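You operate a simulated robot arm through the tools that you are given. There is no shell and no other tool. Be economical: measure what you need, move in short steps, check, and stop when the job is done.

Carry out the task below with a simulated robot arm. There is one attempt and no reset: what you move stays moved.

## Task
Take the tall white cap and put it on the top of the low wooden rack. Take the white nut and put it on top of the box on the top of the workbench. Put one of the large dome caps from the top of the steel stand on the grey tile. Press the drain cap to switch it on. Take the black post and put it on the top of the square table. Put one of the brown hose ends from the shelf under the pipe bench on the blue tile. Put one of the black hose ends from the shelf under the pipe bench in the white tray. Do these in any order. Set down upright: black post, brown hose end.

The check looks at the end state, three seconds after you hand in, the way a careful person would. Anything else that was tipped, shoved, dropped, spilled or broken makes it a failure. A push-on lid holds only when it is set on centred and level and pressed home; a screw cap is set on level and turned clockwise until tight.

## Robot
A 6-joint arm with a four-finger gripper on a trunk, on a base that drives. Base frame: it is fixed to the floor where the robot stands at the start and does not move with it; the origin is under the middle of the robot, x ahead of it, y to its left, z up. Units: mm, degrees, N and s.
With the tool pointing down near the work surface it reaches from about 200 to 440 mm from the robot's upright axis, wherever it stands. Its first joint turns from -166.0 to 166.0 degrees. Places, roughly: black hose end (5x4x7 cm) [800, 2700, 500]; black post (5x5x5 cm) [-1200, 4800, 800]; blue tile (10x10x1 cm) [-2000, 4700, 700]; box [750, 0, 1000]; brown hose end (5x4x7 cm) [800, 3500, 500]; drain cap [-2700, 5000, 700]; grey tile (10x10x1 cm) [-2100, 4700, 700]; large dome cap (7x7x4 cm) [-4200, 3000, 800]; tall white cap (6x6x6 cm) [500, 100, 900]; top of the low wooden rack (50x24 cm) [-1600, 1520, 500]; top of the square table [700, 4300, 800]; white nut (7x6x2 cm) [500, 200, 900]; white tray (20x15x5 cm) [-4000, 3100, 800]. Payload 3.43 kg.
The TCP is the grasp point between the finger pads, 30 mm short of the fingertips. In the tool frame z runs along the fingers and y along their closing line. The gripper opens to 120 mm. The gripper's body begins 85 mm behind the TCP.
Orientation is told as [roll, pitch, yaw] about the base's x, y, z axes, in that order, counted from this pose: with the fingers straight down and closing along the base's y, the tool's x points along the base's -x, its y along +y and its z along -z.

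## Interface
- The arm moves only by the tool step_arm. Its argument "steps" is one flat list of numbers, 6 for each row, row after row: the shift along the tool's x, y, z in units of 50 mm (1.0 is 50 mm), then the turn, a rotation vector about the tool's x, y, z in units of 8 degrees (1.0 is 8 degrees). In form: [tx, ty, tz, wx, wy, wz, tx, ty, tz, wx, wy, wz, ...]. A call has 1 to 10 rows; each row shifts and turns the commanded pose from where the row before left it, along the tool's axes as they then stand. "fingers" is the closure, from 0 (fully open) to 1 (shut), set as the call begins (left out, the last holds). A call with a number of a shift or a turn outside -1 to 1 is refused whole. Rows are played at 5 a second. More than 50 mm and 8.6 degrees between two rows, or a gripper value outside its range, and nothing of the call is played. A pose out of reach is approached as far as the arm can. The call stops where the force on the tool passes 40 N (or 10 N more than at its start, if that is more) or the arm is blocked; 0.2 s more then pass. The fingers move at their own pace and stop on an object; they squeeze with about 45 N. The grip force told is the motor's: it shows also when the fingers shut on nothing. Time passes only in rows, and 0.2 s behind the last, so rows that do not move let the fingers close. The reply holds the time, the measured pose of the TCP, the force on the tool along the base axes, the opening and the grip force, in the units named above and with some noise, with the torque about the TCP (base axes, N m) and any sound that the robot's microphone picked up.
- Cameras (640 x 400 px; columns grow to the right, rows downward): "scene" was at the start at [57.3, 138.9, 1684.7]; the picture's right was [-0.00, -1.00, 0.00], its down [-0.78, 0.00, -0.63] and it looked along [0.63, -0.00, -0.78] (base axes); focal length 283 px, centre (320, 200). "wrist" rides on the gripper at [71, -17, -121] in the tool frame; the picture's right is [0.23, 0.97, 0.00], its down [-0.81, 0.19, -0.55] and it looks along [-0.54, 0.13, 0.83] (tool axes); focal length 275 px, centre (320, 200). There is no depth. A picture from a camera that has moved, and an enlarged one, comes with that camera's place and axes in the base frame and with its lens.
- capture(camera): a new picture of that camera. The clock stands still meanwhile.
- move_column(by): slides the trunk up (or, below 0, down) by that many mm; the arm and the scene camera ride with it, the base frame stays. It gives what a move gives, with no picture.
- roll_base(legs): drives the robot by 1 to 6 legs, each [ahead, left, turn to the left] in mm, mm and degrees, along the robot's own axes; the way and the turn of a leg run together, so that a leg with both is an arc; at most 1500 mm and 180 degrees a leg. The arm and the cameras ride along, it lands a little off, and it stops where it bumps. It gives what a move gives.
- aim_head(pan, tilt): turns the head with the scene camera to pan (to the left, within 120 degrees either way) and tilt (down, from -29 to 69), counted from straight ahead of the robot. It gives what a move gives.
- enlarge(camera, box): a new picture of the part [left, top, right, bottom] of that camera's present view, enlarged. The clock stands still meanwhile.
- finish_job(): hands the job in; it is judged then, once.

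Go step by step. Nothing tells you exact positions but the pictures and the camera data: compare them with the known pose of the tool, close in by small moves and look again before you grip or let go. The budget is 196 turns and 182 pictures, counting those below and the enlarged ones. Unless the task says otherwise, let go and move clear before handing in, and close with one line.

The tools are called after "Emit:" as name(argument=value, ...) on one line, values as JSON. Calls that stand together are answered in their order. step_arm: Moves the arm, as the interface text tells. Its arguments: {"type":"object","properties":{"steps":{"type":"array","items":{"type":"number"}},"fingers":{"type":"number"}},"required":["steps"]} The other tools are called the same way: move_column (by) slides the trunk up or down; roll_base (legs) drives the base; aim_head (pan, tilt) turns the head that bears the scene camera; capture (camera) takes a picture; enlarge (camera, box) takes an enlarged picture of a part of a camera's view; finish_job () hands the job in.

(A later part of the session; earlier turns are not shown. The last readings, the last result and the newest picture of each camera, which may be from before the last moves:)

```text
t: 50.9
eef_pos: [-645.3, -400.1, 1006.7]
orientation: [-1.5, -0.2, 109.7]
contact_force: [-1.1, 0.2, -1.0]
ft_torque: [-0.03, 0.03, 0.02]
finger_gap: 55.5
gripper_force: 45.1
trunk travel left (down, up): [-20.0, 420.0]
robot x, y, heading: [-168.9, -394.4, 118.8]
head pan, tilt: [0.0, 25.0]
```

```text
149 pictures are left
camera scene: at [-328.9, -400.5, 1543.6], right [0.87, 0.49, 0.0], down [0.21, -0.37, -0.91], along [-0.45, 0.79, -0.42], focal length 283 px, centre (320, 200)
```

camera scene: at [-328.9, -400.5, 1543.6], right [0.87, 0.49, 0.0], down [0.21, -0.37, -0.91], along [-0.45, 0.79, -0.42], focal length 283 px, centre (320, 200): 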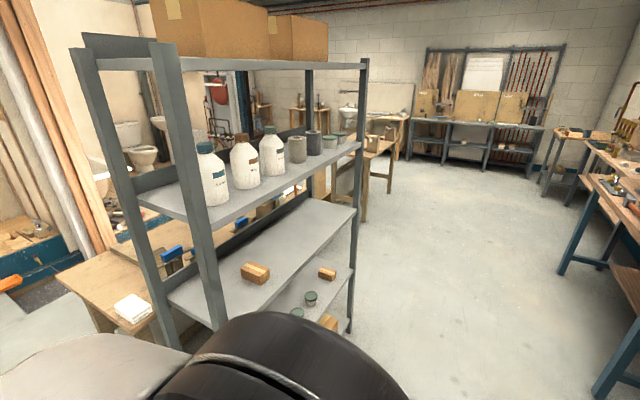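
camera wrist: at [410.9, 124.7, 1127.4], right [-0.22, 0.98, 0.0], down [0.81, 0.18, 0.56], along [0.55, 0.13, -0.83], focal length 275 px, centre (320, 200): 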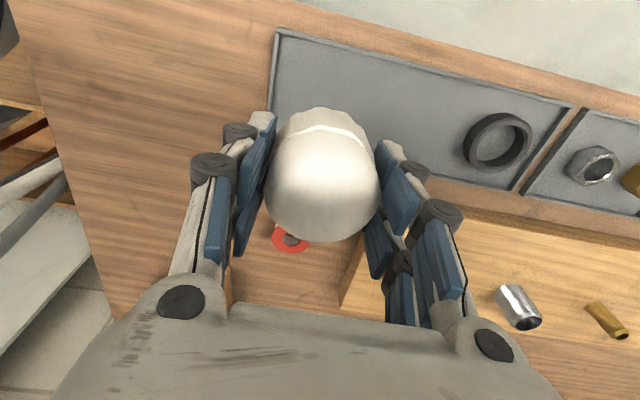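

The arm stopped against the robot's own neck, so I'll swing it to the front by a wider path. Then I'll drive up the aisle past the steel shelf, because the low wooden rack is behind it.

Emit:
step_arm(steps=[-0.97, 0.16, 0, 0, 0, 0, -0.97, 0.16, 0, 0, 0, 0, -0.97, 0.16, 0, 0, 0, 0, -0.15, -0.95, 0, 0, 0, 0, -0.15, -0.95, 0, 0, 0, 0, -0.15, -0.95, 0, 0, 0, 0, -0.15, -0.95, 0, 0, 0, 0, -0.15, -0.95, 0, 0, 0, 0, -0.15, -0.95, 0, 0, 0, 0, -0.15, -0.95, 0, 0, 0, 1])

Emit:
roll_base(legs=[[0, 0, -29], [1400, 0, 0], [400, 0, 0]])

Emit:
aim_head(pan=80, tilt=25)

Emit:
capture(camera="scene")

```text
t: 53.0
eef_pos: [-421.5, -108.6, 1014.8]
orientation: [-1.3, -0.4, 101.6]
contact_force: [0.0, -0.1, -1.5]
ft_torque: [-0.02, 0.01, 0.03]
finger_gap: 55.0
gripper_force: 45.5
trunk travel left (down, up): [-20.0, 420.0]
robot x, y, heading: [-169.2, -394.8, 118.7]
head pan, tilt: [0.0, 25.0]
```

```text
t: 63.5
eef_pos: [-235.6, 1765.1, 1015.0]
orientation: [-1.4, -0.4, 72.0]
contact_force: [-0.8, -0.4, -1.1]
ft_torque: [-0.02, -0.02, -0.02]
finger_gap: 54.6
gripper_force: 44.4
trunk travel left (down, up): [-20.0, 420.0]
robot x, y, heading: [-156.2, 1392.5, 89.2]
head pan, tilt: [0.0, 25.0]
```

```text
t: 65.0
eef_pos: [-235.9, 1764.7, 1014.5]
orientation: [-1.4, -0.4, 72.1]
contact_force: [-0.2, -0.1, -0.6]
ft_torque: [0.0, 0.01, 0.0]
finger_gap: 54.6
gripper_force: 45.2
trunk travel left (down, up): [-20.0, 420.0]
robot x, y, heading: [-154.6, 1394.8, 89.4]
head pan, tilt: [80.0, 25.0]
```

```text
148 pictures are left
camera scene: at [-387.8, 1390.0, 1543.7], right [0.19, 0.98, 0.0], down [0.42, -0.08, -0.91], along [-0.89, 0.17, -0.42], focal length 283 px, centre (320, 200)
```

scene: 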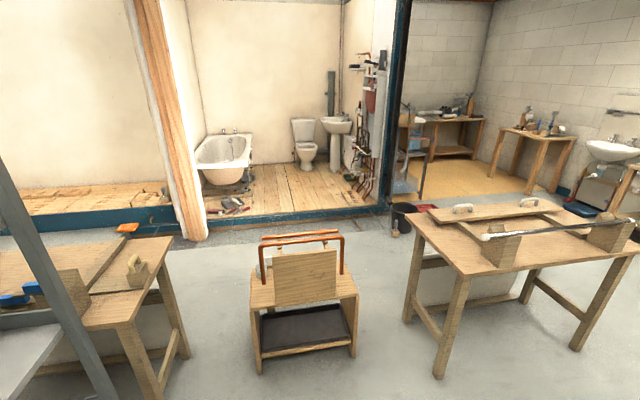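

The low wooden rack stands at the centre of the view, at about (-1600, 1520). I'll zoom in on its top.

Emit:
enlarge(camera="scene", box=[230, 220, 390, 320])

```text
4.00 times, centred on (310, 270) of scene
camera zoom: at [-387.8, 1390.0, 1543.7], right [0.19, 0.98, 0.0], down [0.42, -0.08, -0.91], along [-0.89, 0.17, -0.42], focal length 1132 px, centre (360, -80)
```

zoom: 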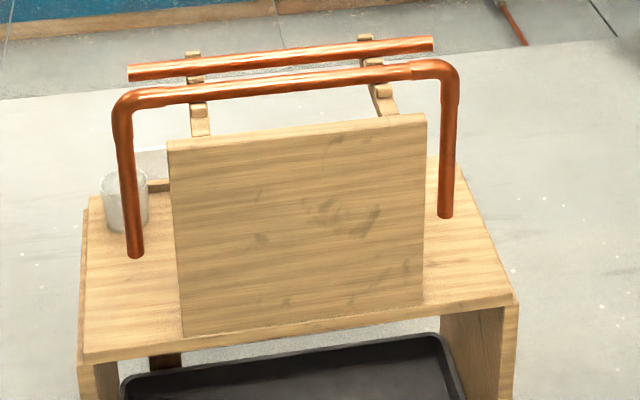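

The free spots on the rack top are the strips left and right of an upright board. I'll use the front part of the right strip, at about (-1420, 1717, 560). I'll drive to face it and look closer.

Emit:
roll_base(legs=[[0, 0, 90.6], [700, -260, 0]])

Emit:
aim_head(pan=0, tilt=55)

Emit:
capture(camera="scene")

Emit:
capture(camera="wrist")

```text
t: 72.9
eef_pos: [-1227.1, 1561.9, 1015.5]
orientation: [-1.4, -0.3, 163.1]
contact_force: [-0.4, 0.2, -0.9]
ft_torque: [0.05, 0.02, 0.0]
finger_gap: 54.8
gripper_force: 45.1
trunk travel left (down, up): [-20.0, 420.0]
robot x, y, heading: [-858.6, 1650.3, -179.3]
head pan, tilt: [80.0, 25.0]
```

```text
t: 74.5
eef_pos: [-1227.9, 1561.1, 1014.4]
orientation: [-1.3, -0.4, 163.1]
contact_force: [0.1, -0.1, -0.4]
ft_torque: [-0.01, -0.01, 0.0]
finger_gap: 54.8
gripper_force: 45.2
trunk travel left (down, up): [-20.0, 420.0]
robot x, y, heading: [-856.8, 1648.4, -179.8]
head pan, tilt: [0.0, 55.0]
```

```text
146 pictures are left
camera scene: at [-907.1, 1506.0, 1499.7], right [-0.01, 1.0, 0.0], down [0.82, 0.01, -0.57], along [-0.57, 0.0, -0.82], focal length 283 px, centre (320, 200)
```

scene: 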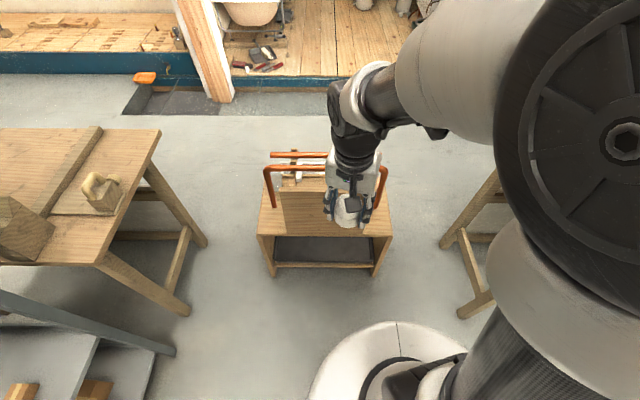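

```text
145 pictures are left
camera wrist: at [-1155.1, 1554.9, 1134.1], right [-0.06, -1.0, -0.02], down [-0.83, 0.04, 0.55], along [-0.55, 0.05, -0.83], focal length 275 px, centre (320, 200)
```

wrist: 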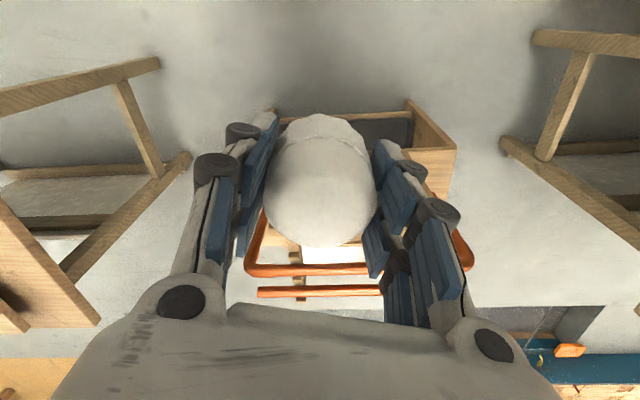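

I can see the left strip better with the arm on the right, so I'll zoom in on it to compare.

Emit:
enlarge(camera="scene", box=[240, 150, 336, 210])

Emit:
enlarge(camera="scene", box=[240, 180, 400, 280])

```text
6.67 times, centred on (288, 180) of scene
camera zoom: at [-907.1, 1506.0, 1499.7], right [-0.01, 1.0, 0.0], down [0.82, 0.01, -0.57], along [-0.57, 0.0, -0.82], focal length 1886 px, centre (533, 333)
```

zoom: 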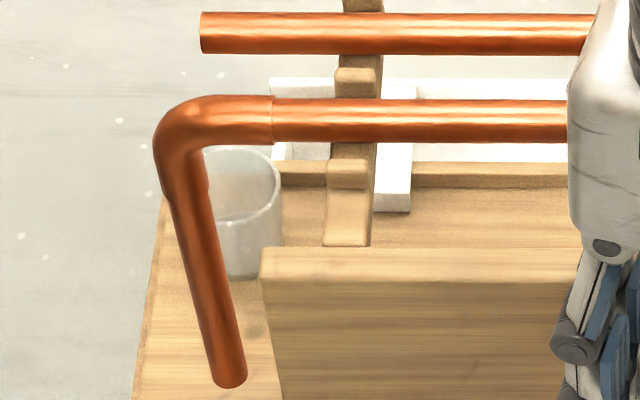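

```text
4.00 times, centred on (320, 230) of scene
camera zoom: at [-907.1, 1506.0, 1499.7], right [-0.01, 1.0, 0.0], down [0.82, 0.01, -0.57], along [-0.57, 0.0, -0.82], focal length 1132 px, centre (320, 80)
```

zoom: 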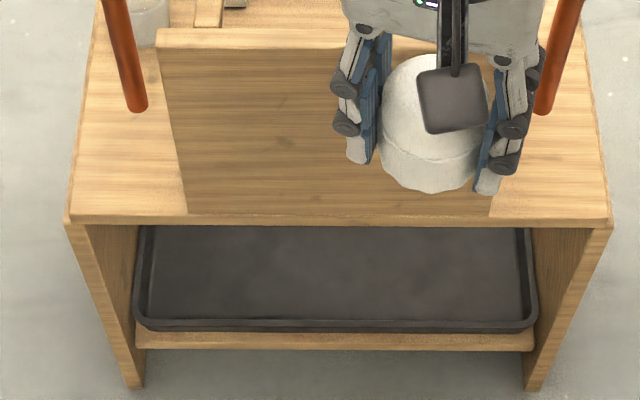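

The rack top is at z about 500, running from y 1257 to 1792, with the copper pipe leg hanging at about (-1510, 1320). I'll put the cap at about (-1468, 1295), with the gripper turned diagonally and leaned a bit away from the pipe. First I'll drive to face that spot and turn the tool.

Emit:
roll_base(legs=[[250, 310, 0]])

Emit:
step_arm(steps=[0.4, 0, 0, 0, 0, 0.9, 0.4, 0, 0, 0, 0, 0.9, 0.4, 0, 0, 0, 0, 0.9, 0, 0, 0, 0, 0, 0.8])

Emit:
capture(camera="scene")

Emit:
capture(camera="wrist")

```text
t: 77.0
eef_pos: [-1477.2, 1249.1, 1015.7]
orientation: [-1.4, -0.4, 163.2]
contact_force: [-0.1, -1.0, -0.4]
ft_torque: [0.01, -0.03, 0.01]
finger_gap: 54.4
gripper_force: 45.2
trunk travel left (down, up): [-20.0, 420.0]
robot x, y, heading: [-1105.4, 1339.0, -179.6]
head pan, tilt: [0.0, 55.0]
```

```text
t: 78.0
eef_pos: [-1421.1, 1226.4, 1014.4]
orientation: [-0.9, -1.0, 135.2]
contact_force: [0.4, -0.7, 0.7]
ft_torque: [0.0, 0.02, 0.01]
finger_gap: 54.7
gripper_force: 44.4
trunk travel left (down, up): [-20.0, 420.0]
robot x, y, heading: [-1103.2, 1335.0, -179.1]
head pan, tilt: [0.0, 55.0]
```

```text
142 pictures are left
camera scene: at [-1155.1, 1193.8, 1499.7], right [-0.01, 1.0, 0.0], down [0.82, 0.01, -0.57], along [-0.57, -0.01, -0.82], focal length 283 px, centre (320, 200)
```

scene: 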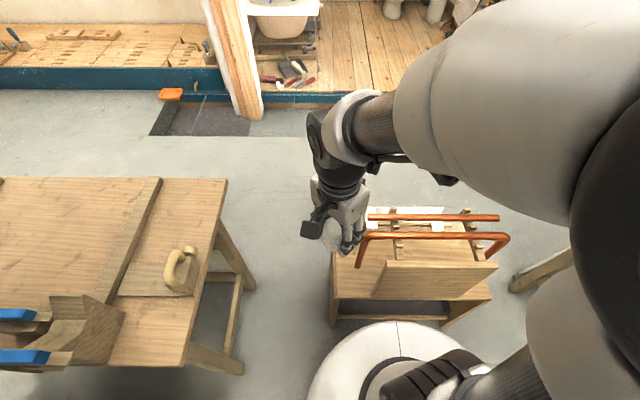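

```text
141 pictures are left
camera wrist: at [-1359.0, 1183.7, 1133.2], right [-0.52, -0.85, -0.02], down [-0.71, 0.42, 0.56], along [-0.47, 0.31, -0.83], focal length 275 px, centre (320, 200)
```

wrist: 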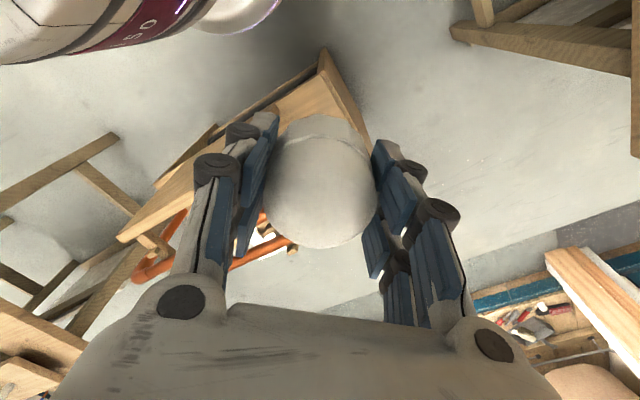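

The rack's front left corner is below the gripper. I'll go down beside the pipes to get a close look at the corner and its height.

Emit:
step_arm(steps=[0.2, 0, 1, 0, 0, 0, 0.2, 0, 0.95, 0, 0, 0, 0.2, 0, 0.95, 0, 0, 0, 0, 0, 1, 0, 0, 0, 0, 0, 1, 0, 0, 0])

Emit:
capture(camera="wrist")

Emit:
enlarge(camera="scene", box=[290, 190, 450, 290])

```text
refused: row 1 steps farther than a row can; nothing moved
```

```text
140 pictures are left
camera wrist: at [-1359.0, 1183.7, 1133.2], right [-0.52, -0.85, -0.02], down [-0.71, 0.42, 0.56], along [-0.47, 0.31, -0.83], focal length 275 px, centre (320, 200)
```

wrist: 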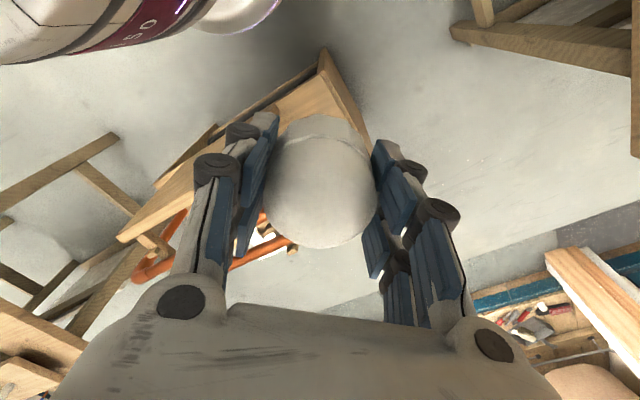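

```text
4.00 times, centred on (370, 240) of scene
camera zoom: at [-1155.1, 1193.8, 1499.7], right [-0.01, 1.0, 0.0], down [0.82, 0.01, -0.57], along [-0.57, -0.01, -0.82], focal length 1132 px, centre (120, 40)
```

zoom: 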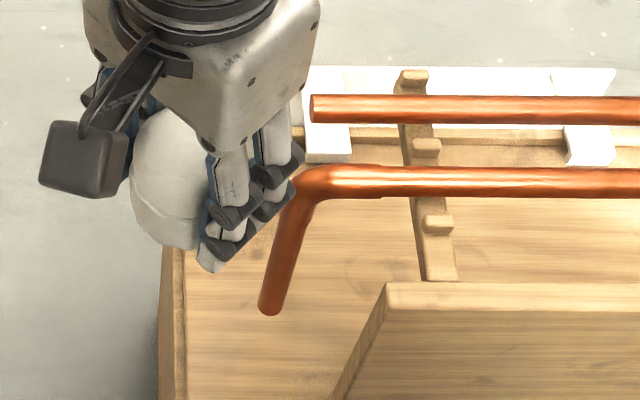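

I'll repeat the descent with legal row sizes.

Emit:
step_arm(steps=[0.15, 0, 0.95, 0, 0, 0, 0.15, 0, 0.95, 0, 0, 0, 0.15, 0, 0.95, 0, 0, 0, 0, 0, 0.95, 0, 0, 0, 0, 0, 0.95, 0, 0, 0])

Emit:
capture(camera="wrist")

Emit:
enlarge(camera="scene", box=[280, 220, 440, 320])

```text
t: 79.2
eef_pos: [-1405.4, 1216.9, 781.9]
orientation: [-0.9, -1.1, 135.2]
contact_force: [1.1, 0.5, 0.4]
ft_torque: [0.0, 0.01, -0.02]
finger_gap: 54.6
gripper_force: 45.1
out of reach, approached as far as the arm can: row 5
trunk travel left (down, up): [-20.0, 420.0]
robot x, y, heading: [-1105.5, 1334.8, -179.5]
head pan, tilt: [0.0, 55.0]
```

```text
138 pictures are left
camera wrist: at [-1344.1, 1174.4, 900.9], right [-0.52, -0.85, -0.02], down [-0.71, 0.42, 0.56], along [-0.47, 0.31, -0.83], focal length 275 px, centre (320, 200)
```

wrist: 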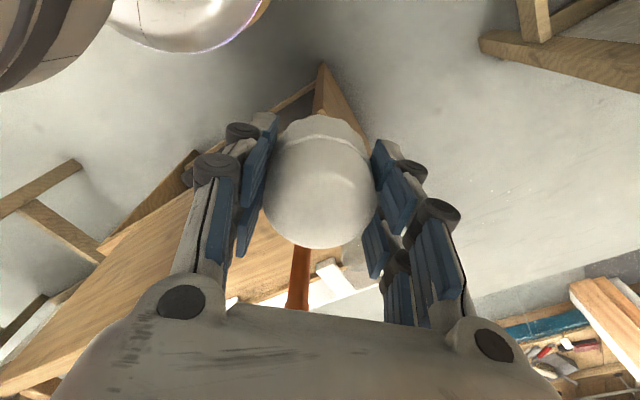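

```text
4.00 times, centred on (360, 270) of scene
camera zoom: at [-1155.0, 1193.9, 1499.7], right [-0.01, 1.0, 0.0], down [0.82, 0.01, -0.57], along [-0.57, -0.01, -0.82], focal length 1132 px, centre (160, -80)
```

zoom: 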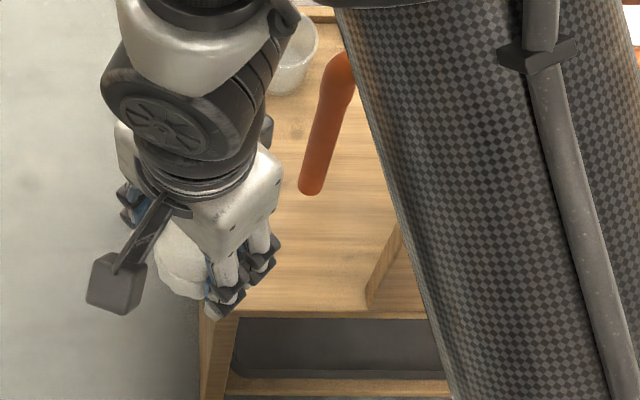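

The arm hit a reach limit on the way down at this radius. I'll back the robot up 90 mm, extend the arm and try going lower.

Emit:
roll_base(legs=[[-90, 0, 0]])

Emit:
move_column(by=-20)

Emit:
step_arm(steps=[-0.6, -0.6, 0, 0, 0, 0, -0.6, -0.6, 0, 0, 0, 0, 0, 0, 0.5, 0, 0, 0, 0, 0, 0.5, 0, 0, 0, 0, 0, 0.5, 0, 0, 0])

```text
t: 80.3
eef_pos: [-1317.4, 1217.0, 782.9]
orientation: [-1.0, -1.2, 135.3]
contact_force: [1.2, 0.2, -0.4]
ft_torque: [-0.01, 0.02, -0.03]
finger_gap: 54.6
gripper_force: 44.8
trunk travel left (down, up): [-20.0, 420.0]
robot x, y, heading: [-1018.6, 1336.0, -179.6]
head pan, tilt: [0.0, 55.0]
```

```text
t: 80.9
eef_pos: [-1317.1, 1217.4, 762.7]
orientation: [-1.0, -1.1, 135.3]
contact_force: [0.2, -0.5, -0.3]
ft_torque: [-0.02, 0.0, -0.02]
finger_gap: 54.7
gripper_force: 45.1
trunk travel left (down, up): [0.0, 440.0]
robot x, y, heading: [-1016.7, 1333.3, -179.3]
head pan, tilt: [0.0, 55.0]
```

```text
t: 82.1
eef_pos: [-1314.8, 1298.4, 758.0]
orientation: [-2.0, 1.2, 135.2]
contact_force: [-0.2, 1.2, -1.1]
ft_torque: [0.01, 0.01, 0.0]
finger_gap: 54.6
gripper_force: 45.5
out of reach, approached as far as the arm can: row 2, 3, 4, 5
trunk travel left (down, up): [0.0, 440.0]
robot x, y, heading: [-1017.2, 1335.4, -179.3]
head pan, tilt: [0.0, 55.0]
```

I moved sideways by mistake. I'll extend toward the rack's corner, staying outside it, and then try going down.

Emit:
step_arm(steps=[-0.15, 0.95, 0, 0, 0, 0, -0.15, 0.95, 0, 0, 0, 0, 0, 0, 0.5, 0, 0, 0, 0, 0, 0.5, 0, 0, 0])

Emit:
capture(camera="scene")

```text
t: 83.1
eef_pos: [-1382.7, 1253.7, 707.7]
orientation: [-0.9, -1.1, 135.2]
contact_force: [0.0, -0.1, -0.1]
ft_torque: [-0.01, 0.02, 0.02]
finger_gap: 54.9
gripper_force: 45.1
out of reach, approached as far as the arm can: row 1
trunk travel left (down, up): [0.0, 440.0]
robot x, y, heading: [-1016.4, 1337.2, -179.2]
head pan, tilt: [0.0, 55.0]
```

```text
136 pictures are left
camera scene: at [-1066.3, 1194.7, 1479.6], right [-0.01, 1.0, 0.0], down [0.82, 0.01, -0.57], along [-0.57, -0.01, -0.82], focal length 283 px, centre (320, 200)
```

scene: 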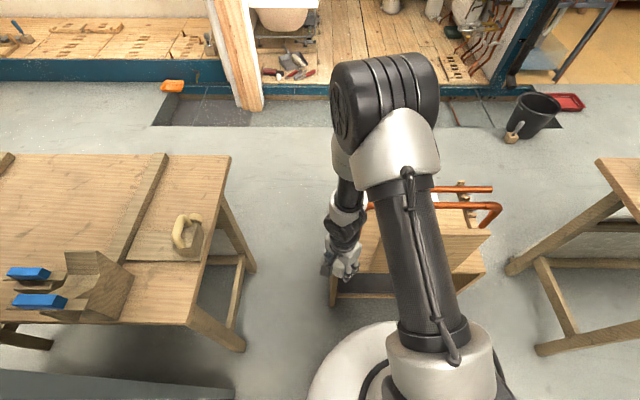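

The arm can go lower now, at radius 375. I'll look at the corner with the wrist camera.

Emit:
capture(camera="wrist")

Emit:
enlarge(camera="scene", box=[300, 170, 428, 310])

```text
135 pictures are left
camera wrist: at [-1319.8, 1211.8, 826.2], right [-0.52, -0.85, -0.02], down [-0.71, 0.42, 0.57], along [-0.47, 0.31, -0.82], focal length 275 px, centre (320, 200)
```

wrist: 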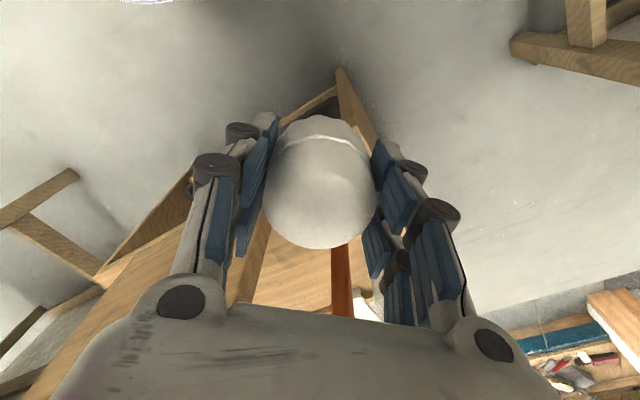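

```text
2.86 times, centred on (364, 240) of scene
camera zoom: at [-1066.3, 1194.7, 1479.6], right [-0.01, 1.0, 0.0], down [0.82, 0.01, -0.57], along [-0.57, -0.01, -0.82], focal length 808 px, centre (194, 86)
```

zoom: 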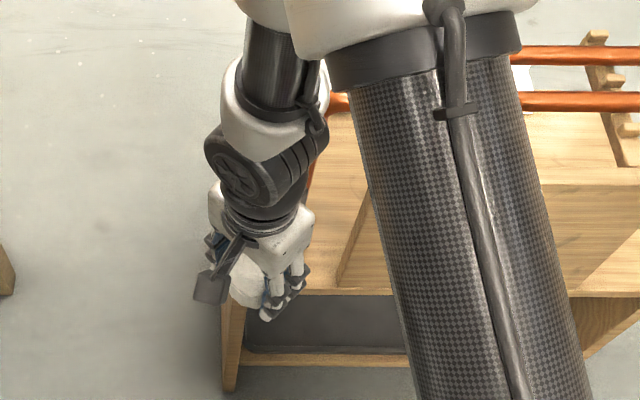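

The vertex was the foot of the rack's leg, which puts the rack's top corner at about (-1440, 1257). I'll lean the tool 12 degrees and move over the target spot at this height.

Emit:
step_arm(steps=[-0.6, 0.2, 0, 0, -0.75, 0, -0.6, 0.2, 0.07, 0, -0.75, 0, -0.62, 0.22, 0.13, 0, 0, 0])

Emit:
capture(camera="wrist")

Emit:
enlarge(camera="scene", box=[300, 170, 428, 310])

```text
t: 83.9
eef_pos: [-1468.6, 1296.2, 708.5]
orientation: [-1.1, -13.2, 135.5]
contact_force: [-0.2, -0.2, -1.1]
ft_torque: [-0.01, -0.01, -0.04]
finger_gap: 54.8
gripper_force: 44.8
trunk travel left (down, up): [0.0, 440.0]
robot x, y, heading: [-1017.2, 1336.8, -179.5]
head pan, tilt: [0.0, 55.0]
```

```text
133 pictures are left
camera wrist: at [-1390.3, 1237.7, 809.0], right [-0.52, -0.85, -0.07], down [-0.62, 0.32, 0.72], along [-0.59, 0.42, -0.69], focal length 275 px, centre (320, 200)
```

wrist: 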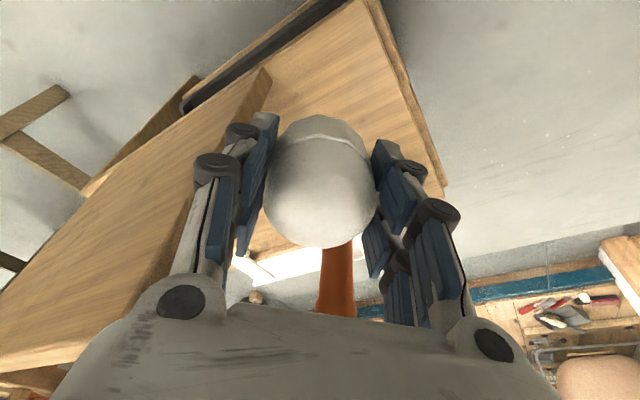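

```text
2.86 times, centred on (364, 240) of scene
camera zoom: at [-1066.4, 1194.8, 1479.6], right [-0.01, 1.0, 0.0], down [0.82, 0.01, -0.57], along [-0.57, -0.01, -0.82], focal length 808 px, centre (194, 86)
```

zoom: 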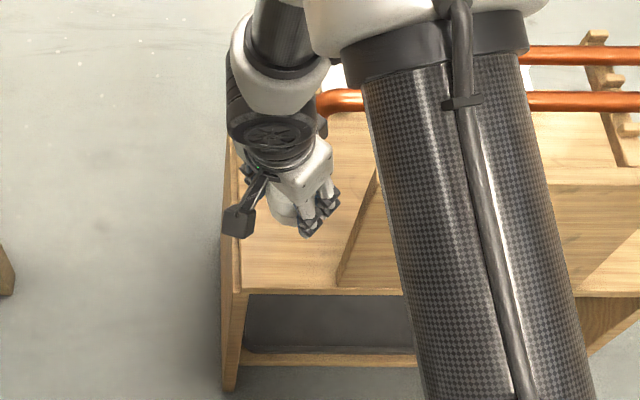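

The positions agree: rack corner at (-1444, 1254) and board edge at y 1370. I'll go straight down to about 20 mm above the rack top.

Emit:
step_arm(steps=[0.217, 0, 0.925, 0, 0, 0, 0.217, 0, 0.925, 0, 0, 0, 0.18, 0, 0.75, 0, 0, 0])

Emit:
capture(camera="wrist")

Emit:
enlarge(camera="scene", box=[300, 170, 428, 310])

```text
t: 84.7
eef_pos: [-1468.1, 1297.5, 576.2]
orientation: [-1.1, -13.2, 135.5]
contact_force: [0.9, 0.1, -0.8]
ft_torque: [-0.01, -0.01, -0.03]
finger_gap: 54.4
gripper_force: 44.4
trunk travel left (down, up): [0.0, 440.0]
robot x, y, heading: [-1014.3, 1337.4, -179.6]
head pan, tilt: [0.0, 55.0]
```

```text
131 pictures are left
camera wrist: at [-1390.0, 1239.0, 676.0], right [-0.53, -0.85, -0.07], down [-0.62, 0.32, 0.72], along [-0.59, 0.42, -0.69], focal length 275 px, centre (320, 200)
```

wrist: 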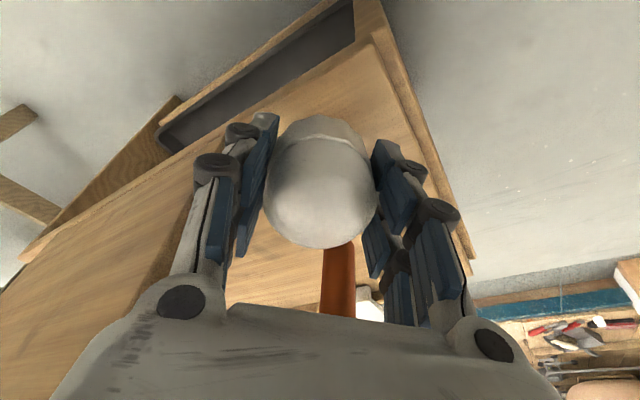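

```text
2.86 times, centred on (364, 240) of scene
camera zoom: at [-1066.3, 1194.7, 1479.7], right [-0.01, 1.0, 0.0], down [0.82, 0.01, -0.57], along [-0.57, -0.01, -0.82], focal length 808 px, centre (194, 86)
```

zoom: 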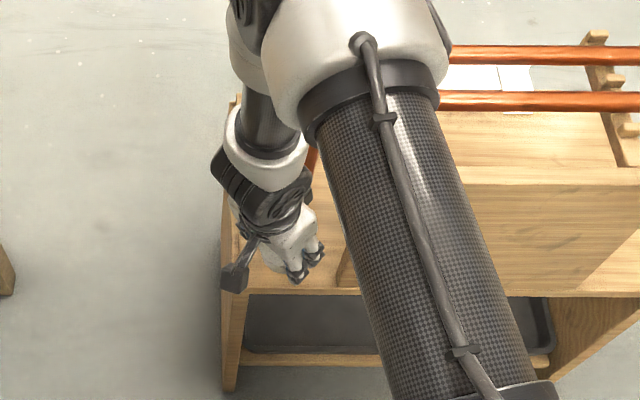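

The corner again reads (-1442, 1249). I'll go down slowly until it touches.

Emit:
step_arm(steps=[0.05, 0, 0.22, 0, 0, 0, 0.045, 0, 0.195, 0, 0, 0])

Emit:
step_arm(steps=[0.023, 0, 0.097, 0, 0, 0, 0.023, 0, 0.097, 0, 0, 0])

Emit:
capture(camera="wrist")

```text
t: 85.3
eef_pos: [-1468.6, 1296.7, 553.7]
orientation: [-1.2, -13.2, 135.5]
contact_force: [-0.6, 1.4, -0.6]
ft_torque: [0.04, 0.01, -0.01]
finger_gap: 54.9
gripper_force: 45.1
trunk travel left (down, up): [0.0, 440.0]
robot x, y, heading: [-1017.0, 1335.3, -179.5]
head pan, tilt: [0.0, 55.0]
```

```text
t: 85.9
eef_pos: [-1469.0, 1298.7, 544.7]
orientation: [-1.4, -13.2, 135.5]
contact_force: [0.8, 0.9, -0.2]
ft_torque: [0.01, -0.02, -0.04]
finger_gap: 54.7
gripper_force: 45.2
trunk travel left (down, up): [0.0, 440.0]
robot x, y, heading: [-1017.0, 1336.9, -179.6]
head pan, tilt: [0.0, 55.0]
```

```text
129 pictures are left
camera wrist: at [-1390.3, 1239.0, 645.7], right [-0.53, -0.85, -0.07], down [-0.62, 0.32, 0.72], along [-0.59, 0.42, -0.69], focal length 275 px, centre (320, 200)
```

wrist: 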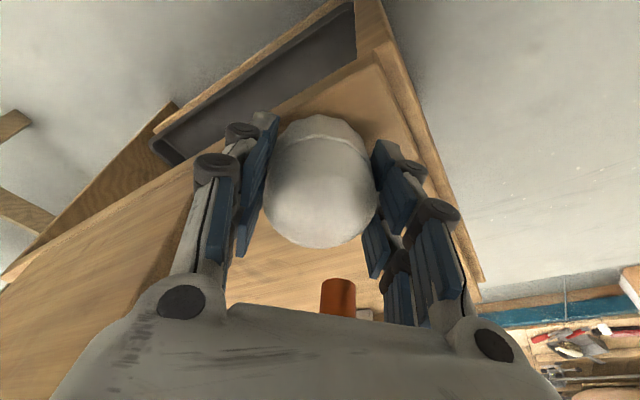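

No contact yet, so I'll go on down in small steps.

Emit:
step_arm(steps=[0.018, 0, 0.078, 0, 0, 0, 0.018, 0, 0.078, 0, 0, 0])

Emit:
step_arm(steps=[0.018, 0, 0.078, 0, 0, 0, 0.018, 0, 0.078, 0, 0, 0])

Emit:
step_arm(steps=[0.018, 0, 0.078, 0, 0, 0])

```text
t: 86.5
eef_pos: [-1467.7, 1298.6, 539.8]
orientation: [-1.4, -13.2, 135.5]
contact_force: [4.9, 1.1, 29.1]
ft_torque: [-0.48, -0.5, 0.1]
finger_gap: 54.7
gripper_force: 45.2
trunk travel left (down, up): [0.0, 440.0]
robot x, y, heading: [-1016.9, 1336.2, -179.6]
head pan, tilt: [0.0, 55.0]
```

```text
t: 87.1
eef_pos: [-1469.4, 1298.4, 534.6]
orientation: [-1.1, -13.5, 135.5]
contact_force: [8.0, 1.9, 22.3]
ft_torque: [-0.53, -0.3, 0.21]
finger_gap: 55.0
gripper_force: 45.1
trunk travel left (down, up): [0.0, 440.0]
robot x, y, heading: [-1016.0, 1336.1, -179.3]
head pan, tilt: [0.0, 55.0]
stopped in row 2: the force on the tool passed its limit at 51 N (the readings are from after the stop); the commanded pose is now the measured one
```

```text
t: 87.4
eef_pos: [-1469.8, 1299.7, 533.2]
orientation: [-1.2, -13.4, 135.5]
contact_force: [9.0, 1.9, 23.7]
ft_torque: [-0.6, -0.33, 0.24]
finger_gap: 54.6
gripper_force: 45.1
trunk travel left (down, up): [0.0, 440.0]
robot x, y, heading: [-1017.2, 1335.0, -179.5]
head pan, tilt: [0.0, 55.0]
stopped in row 1: the force on the tool passed its limit at 46 N (the readings are from after the stop); the commanded pose is now the measured one
```

The cap has touched and seems to be pivoting flat. I'll look.

Emit:
enlarge(camera="wrist", box=[220, 80, 460, 280])

Emit:
enlarge(camera="scene", box=[300, 200, 380, 290])

```text
2.00 times, centred on (340, 180) of wrist
camera zoom: at [-1390.7, 1240.0, 634.0], right [-0.53, -0.85, -0.07], down [-0.61, 0.32, 0.72], along [-0.59, 0.42, -0.69], focal length 551 px, centre (280, 240)
```

zoom: 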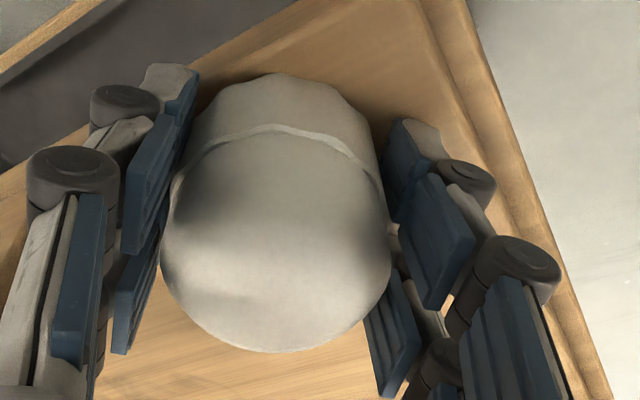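

```text
4.44 times, centred on (340, 245) of scene
camera zoom: at [-1063.9, 1195.3, 1479.8], right [-0.01, 1.0, 0.0], down [0.82, 0.01, -0.57], along [-0.57, -0.01, -0.82], focal length 1257 px, centre (231, 0)
```

zoom: 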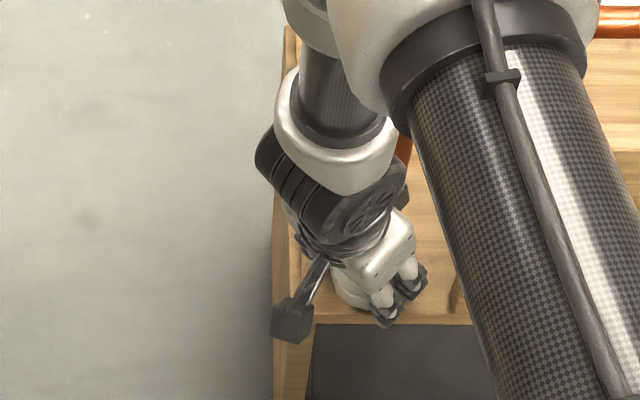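

The cap has pivoted to stand flat. I'll open a little, retract along the tool and check.

Emit:
step_arm(steps=[0, 0, 0, 0, 0, 0, 0, 0, 0, 0, 0, 0, 0, 0, 0, 0, 0, 0], fingers=0.35)

Emit:
step_arm(steps=[0, 0, -0.5, 0, 0, 0, 0, 0, -0.95, 0, 0, 0, 0, 0, -0.95, 0, 0, 0])

Emit:
capture(camera="wrist")

```text
t: 88.2
eef_pos: [-1471.2, 1298.4, 532.7]
orientation: [-1.3, -13.3, 135.5]
contact_force: [0.8, 0.2, -0.4]
ft_torque: [0.03, 0.02, 0.03]
finger_gap: 77.7
gripper_force: 0.1
trunk travel left (down, up): [0.0, 440.0]
robot x, y, heading: [-1015.9, 1334.6, -179.6]
head pan, tilt: [0.0, 55.0]
```

```text
t: 89.0
eef_pos: [-1451.6, 1277.5, 649.0]
orientation: [-1.2, -13.3, 135.5]
contact_force: [-0.1, -0.4, -0.3]
ft_torque: [0.0, -0.01, -0.01]
finger_gap: 78.1
gripper_force: 0.0
trunk travel left (down, up): [0.0, 440.0]
robot x, y, heading: [-1015.1, 1338.6, -179.6]
head pan, tilt: [0.0, 55.0]
```

```text
126 pictures are left
camera wrist: at [-1373.4, 1218.6, 749.2], right [-0.53, -0.85, -0.07], down [-0.62, 0.32, 0.72], along [-0.59, 0.42, -0.69], focal length 275 px, centre (320, 200)
```

wrist: 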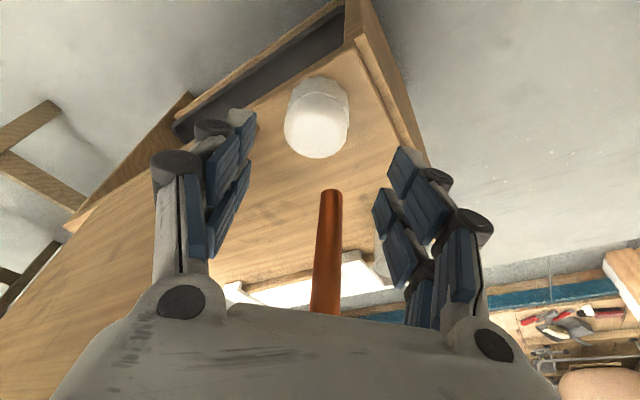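

The cap stands upright on the rack. I'll raise and straighten the arm, then head for the pipe bench.

Emit:
step_arm(steps=[0, 0, -0.95, 0, 0, 0, 0, 0, -0.95, 0, 0, 0, 0, 0, -0.95, 0, 0, 0, 0, 0, -0.95, 0, 0, 0, 0, 0, -0.95, 0, 0.8, -0.55, 0, 0, -0.95, 0, 0.85, -0.55, 0, 0, -0.9, 0, 0, -0.95, 0, 0, 0, 0, 0, -0.98, 0, 0, 0, 0, 0, -0.98, 0, 0, 0, 0, 0, -0.98])

Emit:
roll_base(legs=[[-500, 0, 0], [0, 0, -90], [700, 0, 0]])

Emit:
aim_head(pan=-35, tilt=25)

Emit:
capture(camera="scene")

```text
t: 91.2
eef_pos: [-1415.2, 1228.3, 972.0]
orientation: [-1.8, 1.3, 175.3]
contact_force: [0.4, -1.1, -0.3]
ft_torque: [0.03, -0.04, 0.03]
finger_gap: 77.8
gripper_force: 0.0
trunk travel left (down, up): [0.0, 440.0]
robot x, y, heading: [-1012.7, 1337.7, -179.7]
head pan, tilt: [0.0, 55.0]
```

```text
t: 101.3
eef_pos: [-639.3, 2436.7, 972.8]
orientation: [-1.9, 1.3, 85.4]
contact_force: [0.5, -0.3, -0.6]
ft_torque: [0.0, 0.02, -0.04]
finger_gap: 78.1
gripper_force: 0.0
trunk travel left (down, up): [0.0, 440.0]
robot x, y, heading: [-532.5, 2035.9, 91.0]
head pan, tilt: [0.0, 55.0]
```

```text
t: 102.4
eef_pos: [-639.7, 2436.4, 972.4]
orientation: [-1.9, 1.2, 85.4]
contact_force: [-0.4, 0.3, -0.3]
ft_torque: [0.01, 0.0, 0.03]
finger_gap: 78.0
gripper_force: 0.1
trunk travel left (down, up): [0.0, 440.0]
robot x, y, heading: [-532.2, 2036.6, 91.1]
head pan, tilt: [-35.0, 25.0]
```

```text
125 pictures are left
camera scene: at [-616.2, 2091.8, 1523.6], right [0.83, -0.56, 0.0], down [-0.24, -0.35, -0.91], along [0.51, 0.75, -0.42], focal length 283 px, centre (320, 200)
```

scene: 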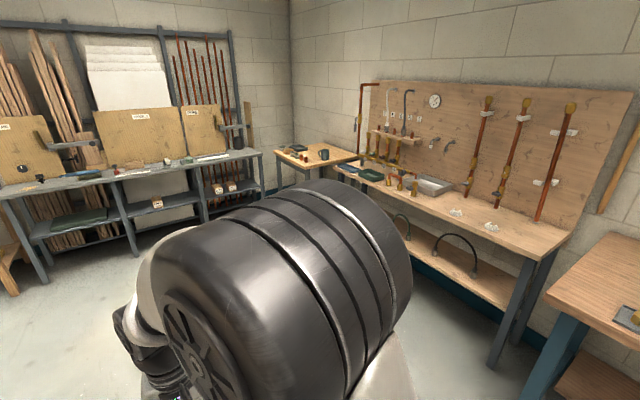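

I see the pipe bench with its lower shelf on the right. I'll drive up to face it.

Emit:
roll_base(legs=[[800, 0, 0], [0, 0, -91], [300, 0, 0]])

Emit:
aim_head(pan=0, tilt=40)

Emit:
capture(camera="scene")

Emit:
capture(camera="wrist")

```text
t: 112.2
eef_pos: [160.5, 2934.9, 972.0]
orientation: [-1.9, 1.2, -6.0]
contact_force: [0.4, 0.3, -0.6]
ft_torque: [-0.02, 0.0, 0.02]
finger_gap: 77.9
gripper_force: 0.2
trunk travel left (down, up): [0.0, 440.0]
robot x, y, heading: [-240.9, 2835.0, -0.6]
head pan, tilt: [-35.0, 25.0]
```

```text
t: 113.2
eef_pos: [160.9, 2934.8, 972.3]
orientation: [-1.7, 1.4, -5.9]
contact_force: [1.1, 1.0, 0.7]
ft_torque: [-0.01, 0.02, 0.01]
finger_gap: 78.2
gripper_force: 0.1
trunk travel left (down, up): [0.0, 440.0]
robot x, y, heading: [-240.6, 2834.0, -0.6]
head pan, tilt: [0.0, 40.0]
```

```text
124 pictures are left
camera scene: at [-172.5, 2972.8, 1500.4], right [-0.01, -1.0, 0.0], down [-0.64, 0.01, -0.77], along [0.77, -0.01, -0.64], focal length 283 px, centre (320, 200)
```

scene: 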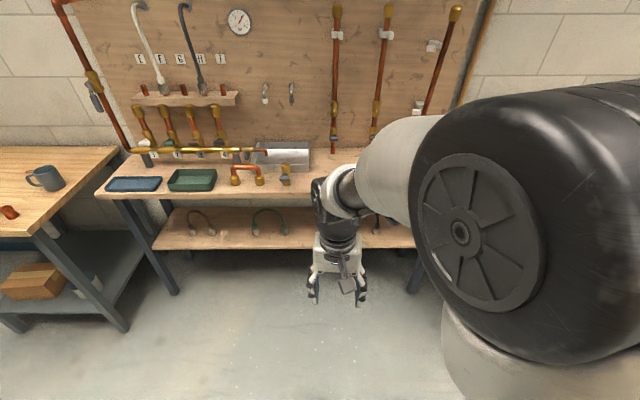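

```text
123 pictures are left
camera wrist: at [90.9, 2928.9, 1094.2], right [-0.13, 0.99, -0.03], down [0.84, 0.12, 0.53], along [0.53, 0.05, -0.85], focal length 275 px, centre (320, 200)
```

wrist: 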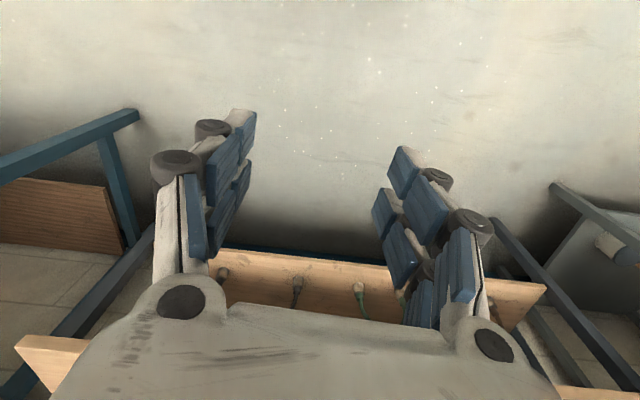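

I'll zoom in on the shelf to see what the hose ends are.

Emit:
enlarge(camera="scene", box=[160, 190, 320, 290])

Emit:
enlarge(camera="scene", box=[340, 190, 420, 270])

Emit:
enlarge(camera="wrist", box=[200, 240, 440, 330])

```text
4.00 times, centred on (240, 240) of scene
camera zoom: at [-172.5, 2972.8, 1500.4], right [-0.01, -1.0, 0.0], down [-0.64, 0.01, -0.77], along [0.77, -0.01, -0.64], focal length 1132 px, centre (640, 40)
```

zoom: 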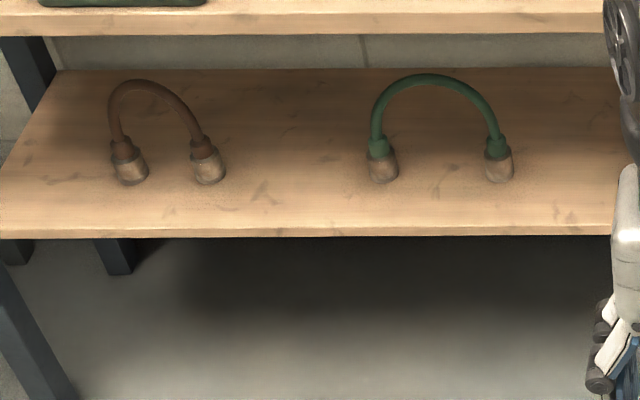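

```text
5.00 times, centred on (380, 230) of scene
camera zoom: at [-172.5, 2972.8, 1500.4], right [-0.01, -1.0, 0.0], down [-0.64, 0.01, -0.77], along [0.77, -0.01, -0.64], focal length 1414 px, centre (20, 50)
```

zoom: 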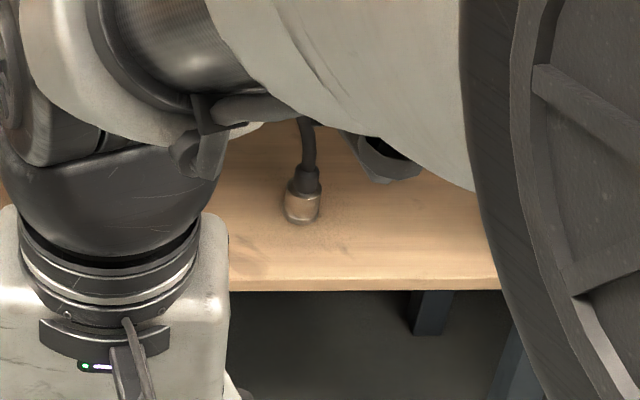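

```text
2.67 times, centred on (320, 285) of wrist
camera zoom: at [90.9, 2928.9, 1094.2], right [-0.13, 0.99, -0.03], down [0.84, 0.12, 0.53], along [0.53, 0.05, -0.85], focal length 734 px, centre (320, -27)
```

zoom: 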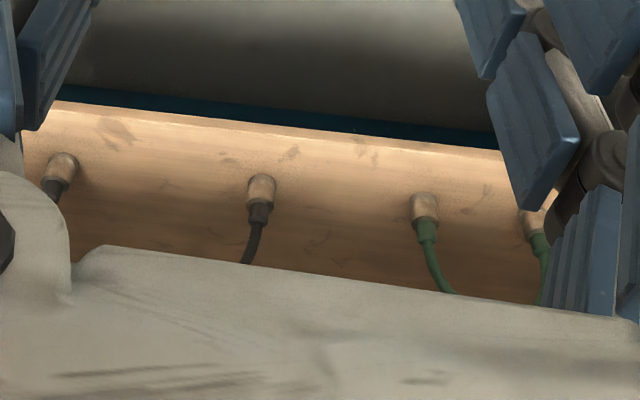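

The hose ends are brass stubs standing on the shelf under the bench, joined in pairs by a hose. The black pair is at about (778, 2695) and (778, 2935), with z about 500. I'll drive to face the right black end and tilt the tool forward to reach under the bench top.

Emit:
roll_base(legs=[[260, -125, 0.6]])

Emit:
step_arm(steps=[0, -0.95, 0, 0, 0, -0.3, 0, -0.95, 0, 0, 0, -0.45, -0.7, 0, 0, 0, -0.9, 0, -0.7, 0, 0, 0, -0.9, 0, -0.6, 0, 0.4, 0, -0.9, 0, -0.6, 0, 0.4, 0, -0.9, 0, -0.5, 0, 0.4, 0, -0.9, 0])

Emit:
capture(camera="scene")

Emit:
capture(camera="wrist")

```text
t: 115.2
eef_pos: [421.4, 2814.7, 972.5]
orientation: [-1.7, 1.3, -5.3]
contact_force: [-0.1, -0.4, 0.0]
ft_torque: [0.02, 0.0, 0.0]
finger_gap: 77.8
gripper_force: 0.0
trunk travel left (down, up): [0.0, 440.0]
robot x, y, heading: [21.3, 2709.6, 0.2]
head pan, tilt: [0.0, 40.0]
```

```text
t: 116.8
eef_pos: [578.4, 2721.4, 953.2]
orientation: [-2.3, -33.2, 1.8]
contact_force: [-1.2, -0.5, 0.0]
ft_torque: [0.02, 0.04, -0.02]
finger_gap: 78.0
gripper_force: 0.0
out of reach, approached as far as the arm can: row 7
trunk travel left (down, up): [0.0, 440.0]
robot x, y, heading: [19.7, 2710.3, 0.1]
head pan, tilt: [0.0, 40.0]
```

```text
119 pictures are left
camera scene: at [86.6, 2849.0, 1500.4], right [0.0, -1.0, 0.0], down [-0.64, 0.0, -0.77], along [0.77, 0.0, -0.64], focal length 283 px, centre (320, 200)
```

scene: 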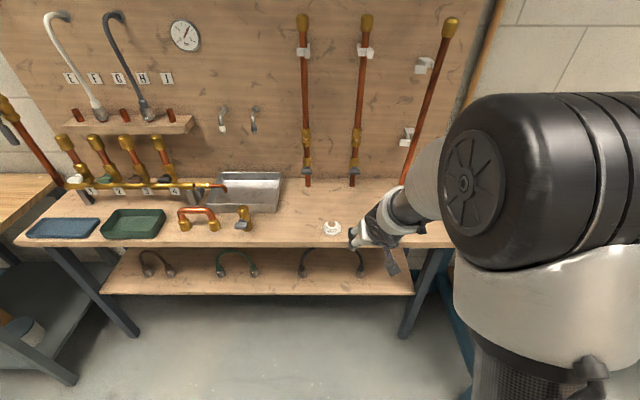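

```text
118 pictures are left
camera wrist: at [452.9, 2704.1, 1013.9], right [-0.2, 0.97, -0.16], down [0.37, 0.23, 0.9], along [0.91, 0.12, -0.41], focal length 275 px, centre (320, 200)
```

wrist: 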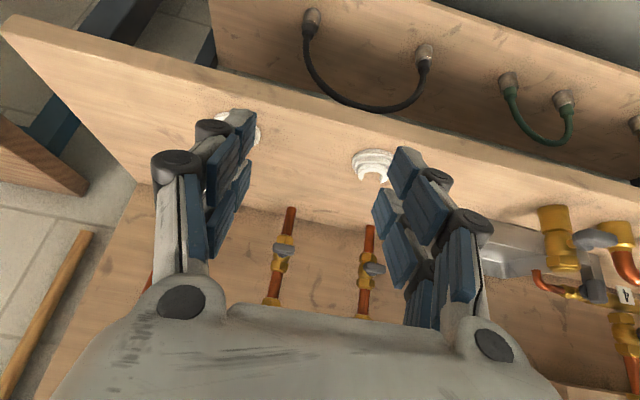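

The black ends read as (800, 2674) and (800, 2910). I'll lower the arm in front of the bench edge while tilting to about 45 degrees.

Emit:
step_arm(steps=[0.6, -0.16, -0.2, -0.12, 0, 0.35, 0.52, -0.16, 0.78, 0, -0.25, 0, 0.55, -0.16, 0.76, 0, -0.25, 0, 0.58, -0.16, 0.73, 0, -0.25, 0, 0.6, -0.16, 0.71, 0, -0.25, 0, 0.63, -0.16, 0.69, 0, -0.25, 0, 0.66, 0, 0.66, 0, -0.25, 0])

Emit:
capture(camera="wrist")

Emit:
capture(camera="scene")

```text
t: 118.4
eef_pos: [594.8, 2756.6, 735.7]
orientation: [-7.0, -45.3, 4.1]
contact_force: [-0.2, 0.0, 0.1]
ft_torque: [0.0, 0.05, 0.02]
finger_gap: 77.9
gripper_force: 0.1
out of reach, approached as far as the arm can: row 1, 2, 3, 4, 5, 6, 7
trunk travel left (down, up): [0.0, 440.0]
robot x, y, heading: [23.9, 2710.0, 0.2]
head pan, tilt: [0.0, 40.0]
```

```text
117 pictures are left
camera wrist: at [458.2, 2744.4, 768.6], right [-0.15, 0.96, -0.25], down [0.18, 0.27, 0.95], along [0.97, 0.09, -0.21], focal length 275 px, centre (320, 200)
```

wrist: 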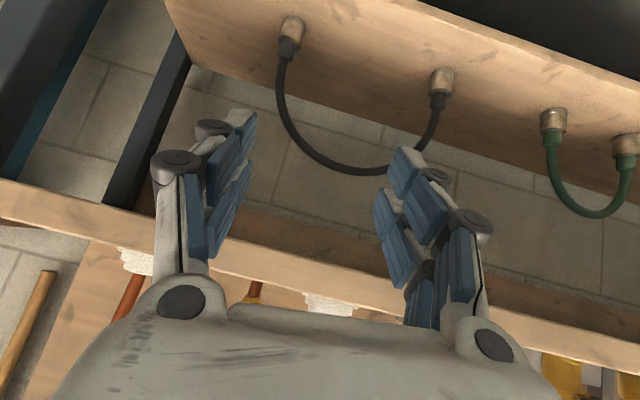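

```text
116 pictures are left
camera scene: at [87.1, 2848.9, 1500.3], right [0.0, -1.0, 0.0], down [-0.64, 0.0, -0.77], along [0.77, 0.0, -0.64], focal length 283 px, centre (320, 200)
```

scene: 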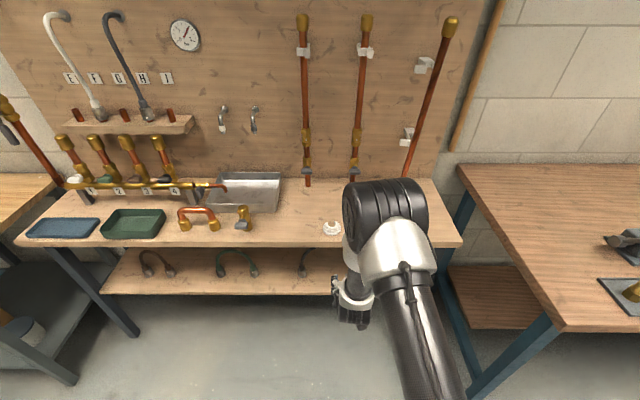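

The arm is folded too far in here, so reaching out along the tool axis should bring it back within reach. I'll fix the orientation and line up with the right black end.

Emit:
step_arm(steps=[0.05, -0.5, 0.5, -0.09, 0, 0.33, 0.05, -0.5, 0.5, -0.09, 0, 0.33, 0.05, -0.5, 0.5, -0.09, 0, 0.33])

Emit:
capture(camera="wrist")

```text
t: 119.2
eef_pos: [686.6, 2720.5, 696.6]
orientation: [-1.7, -44.7, -4.8]
contact_force: [-0.4, 0.4, -0.3]
ft_torque: [-0.02, 0.0, -0.01]
finger_gap: 77.8
gripper_force: 0.1
out of reach, approached as far as the arm can: row 1, 2, 3
trunk travel left (down, up): [0.0, 440.0]
robot x, y, heading: [20.8, 2709.4, 0.3]
head pan, tilt: [0.0, 40.0]
```

```text
115 pictures are left
camera wrist: at [548.5, 2718.2, 731.6], right [-0.06, 0.98, -0.18], down [0.21, 0.19, 0.96], along [0.98, 0.02, -0.22], focal length 275 px, centre (320, 200)
```

wrist: 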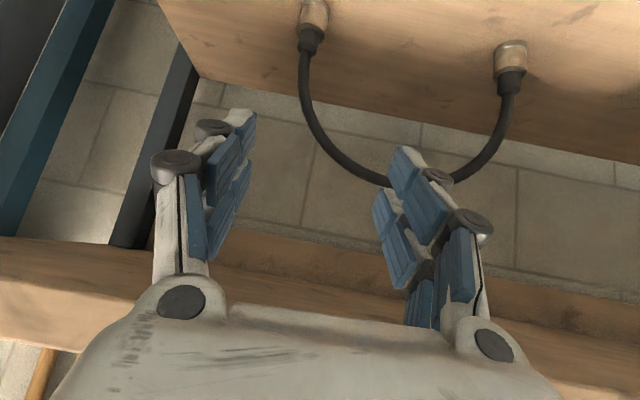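

Extending further relieves the limit. I'll go down in front of the shelf, straighten the yaw and shift right a bit.

Emit:
step_arm(steps=[0.44, -0.27, 0.47, -0.19, 0, -0.09, 0.44, -0.27, 0.47, -0.19, 0, -0.09, 0.44, -0.27, 0.47, -0.19, 0, -0.09])

Emit:
capture(camera="wrist")

```text
t: 120.0
eef_pos: [706.6, 2751.6, 603.8]
orientation: [-0.9, -44.7, -2.9]
contact_force: [0.2, -0.6, 0.9]
ft_torque: [0.0, 0.01, 0.02]
finger_gap: 78.0
gripper_force: 0.0
out of reach, approached as far as the arm can: row 1, 2, 3
trunk travel left (down, up): [0.0, 440.0]
robot x, y, heading: [20.5, 2711.0, 0.3]
head pan, tilt: [0.0, 40.0]
```

```text
114 pictures are left
camera wrist: at [570.9, 2744.0, 638.1], right [-0.1, 0.98, -0.17], down [0.2, 0.19, 0.96], along [0.97, 0.07, -0.22], focal length 275 px, centre (320, 200)
```

wrist: 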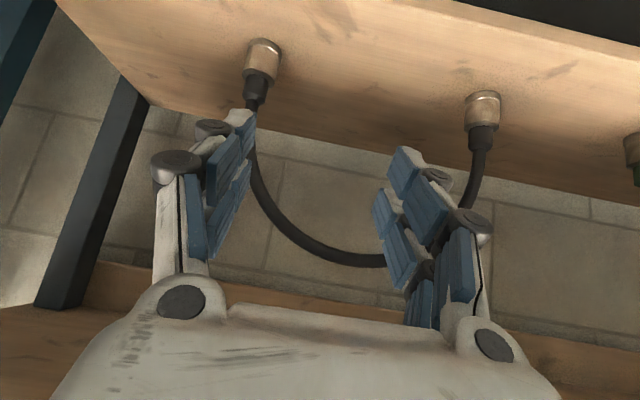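

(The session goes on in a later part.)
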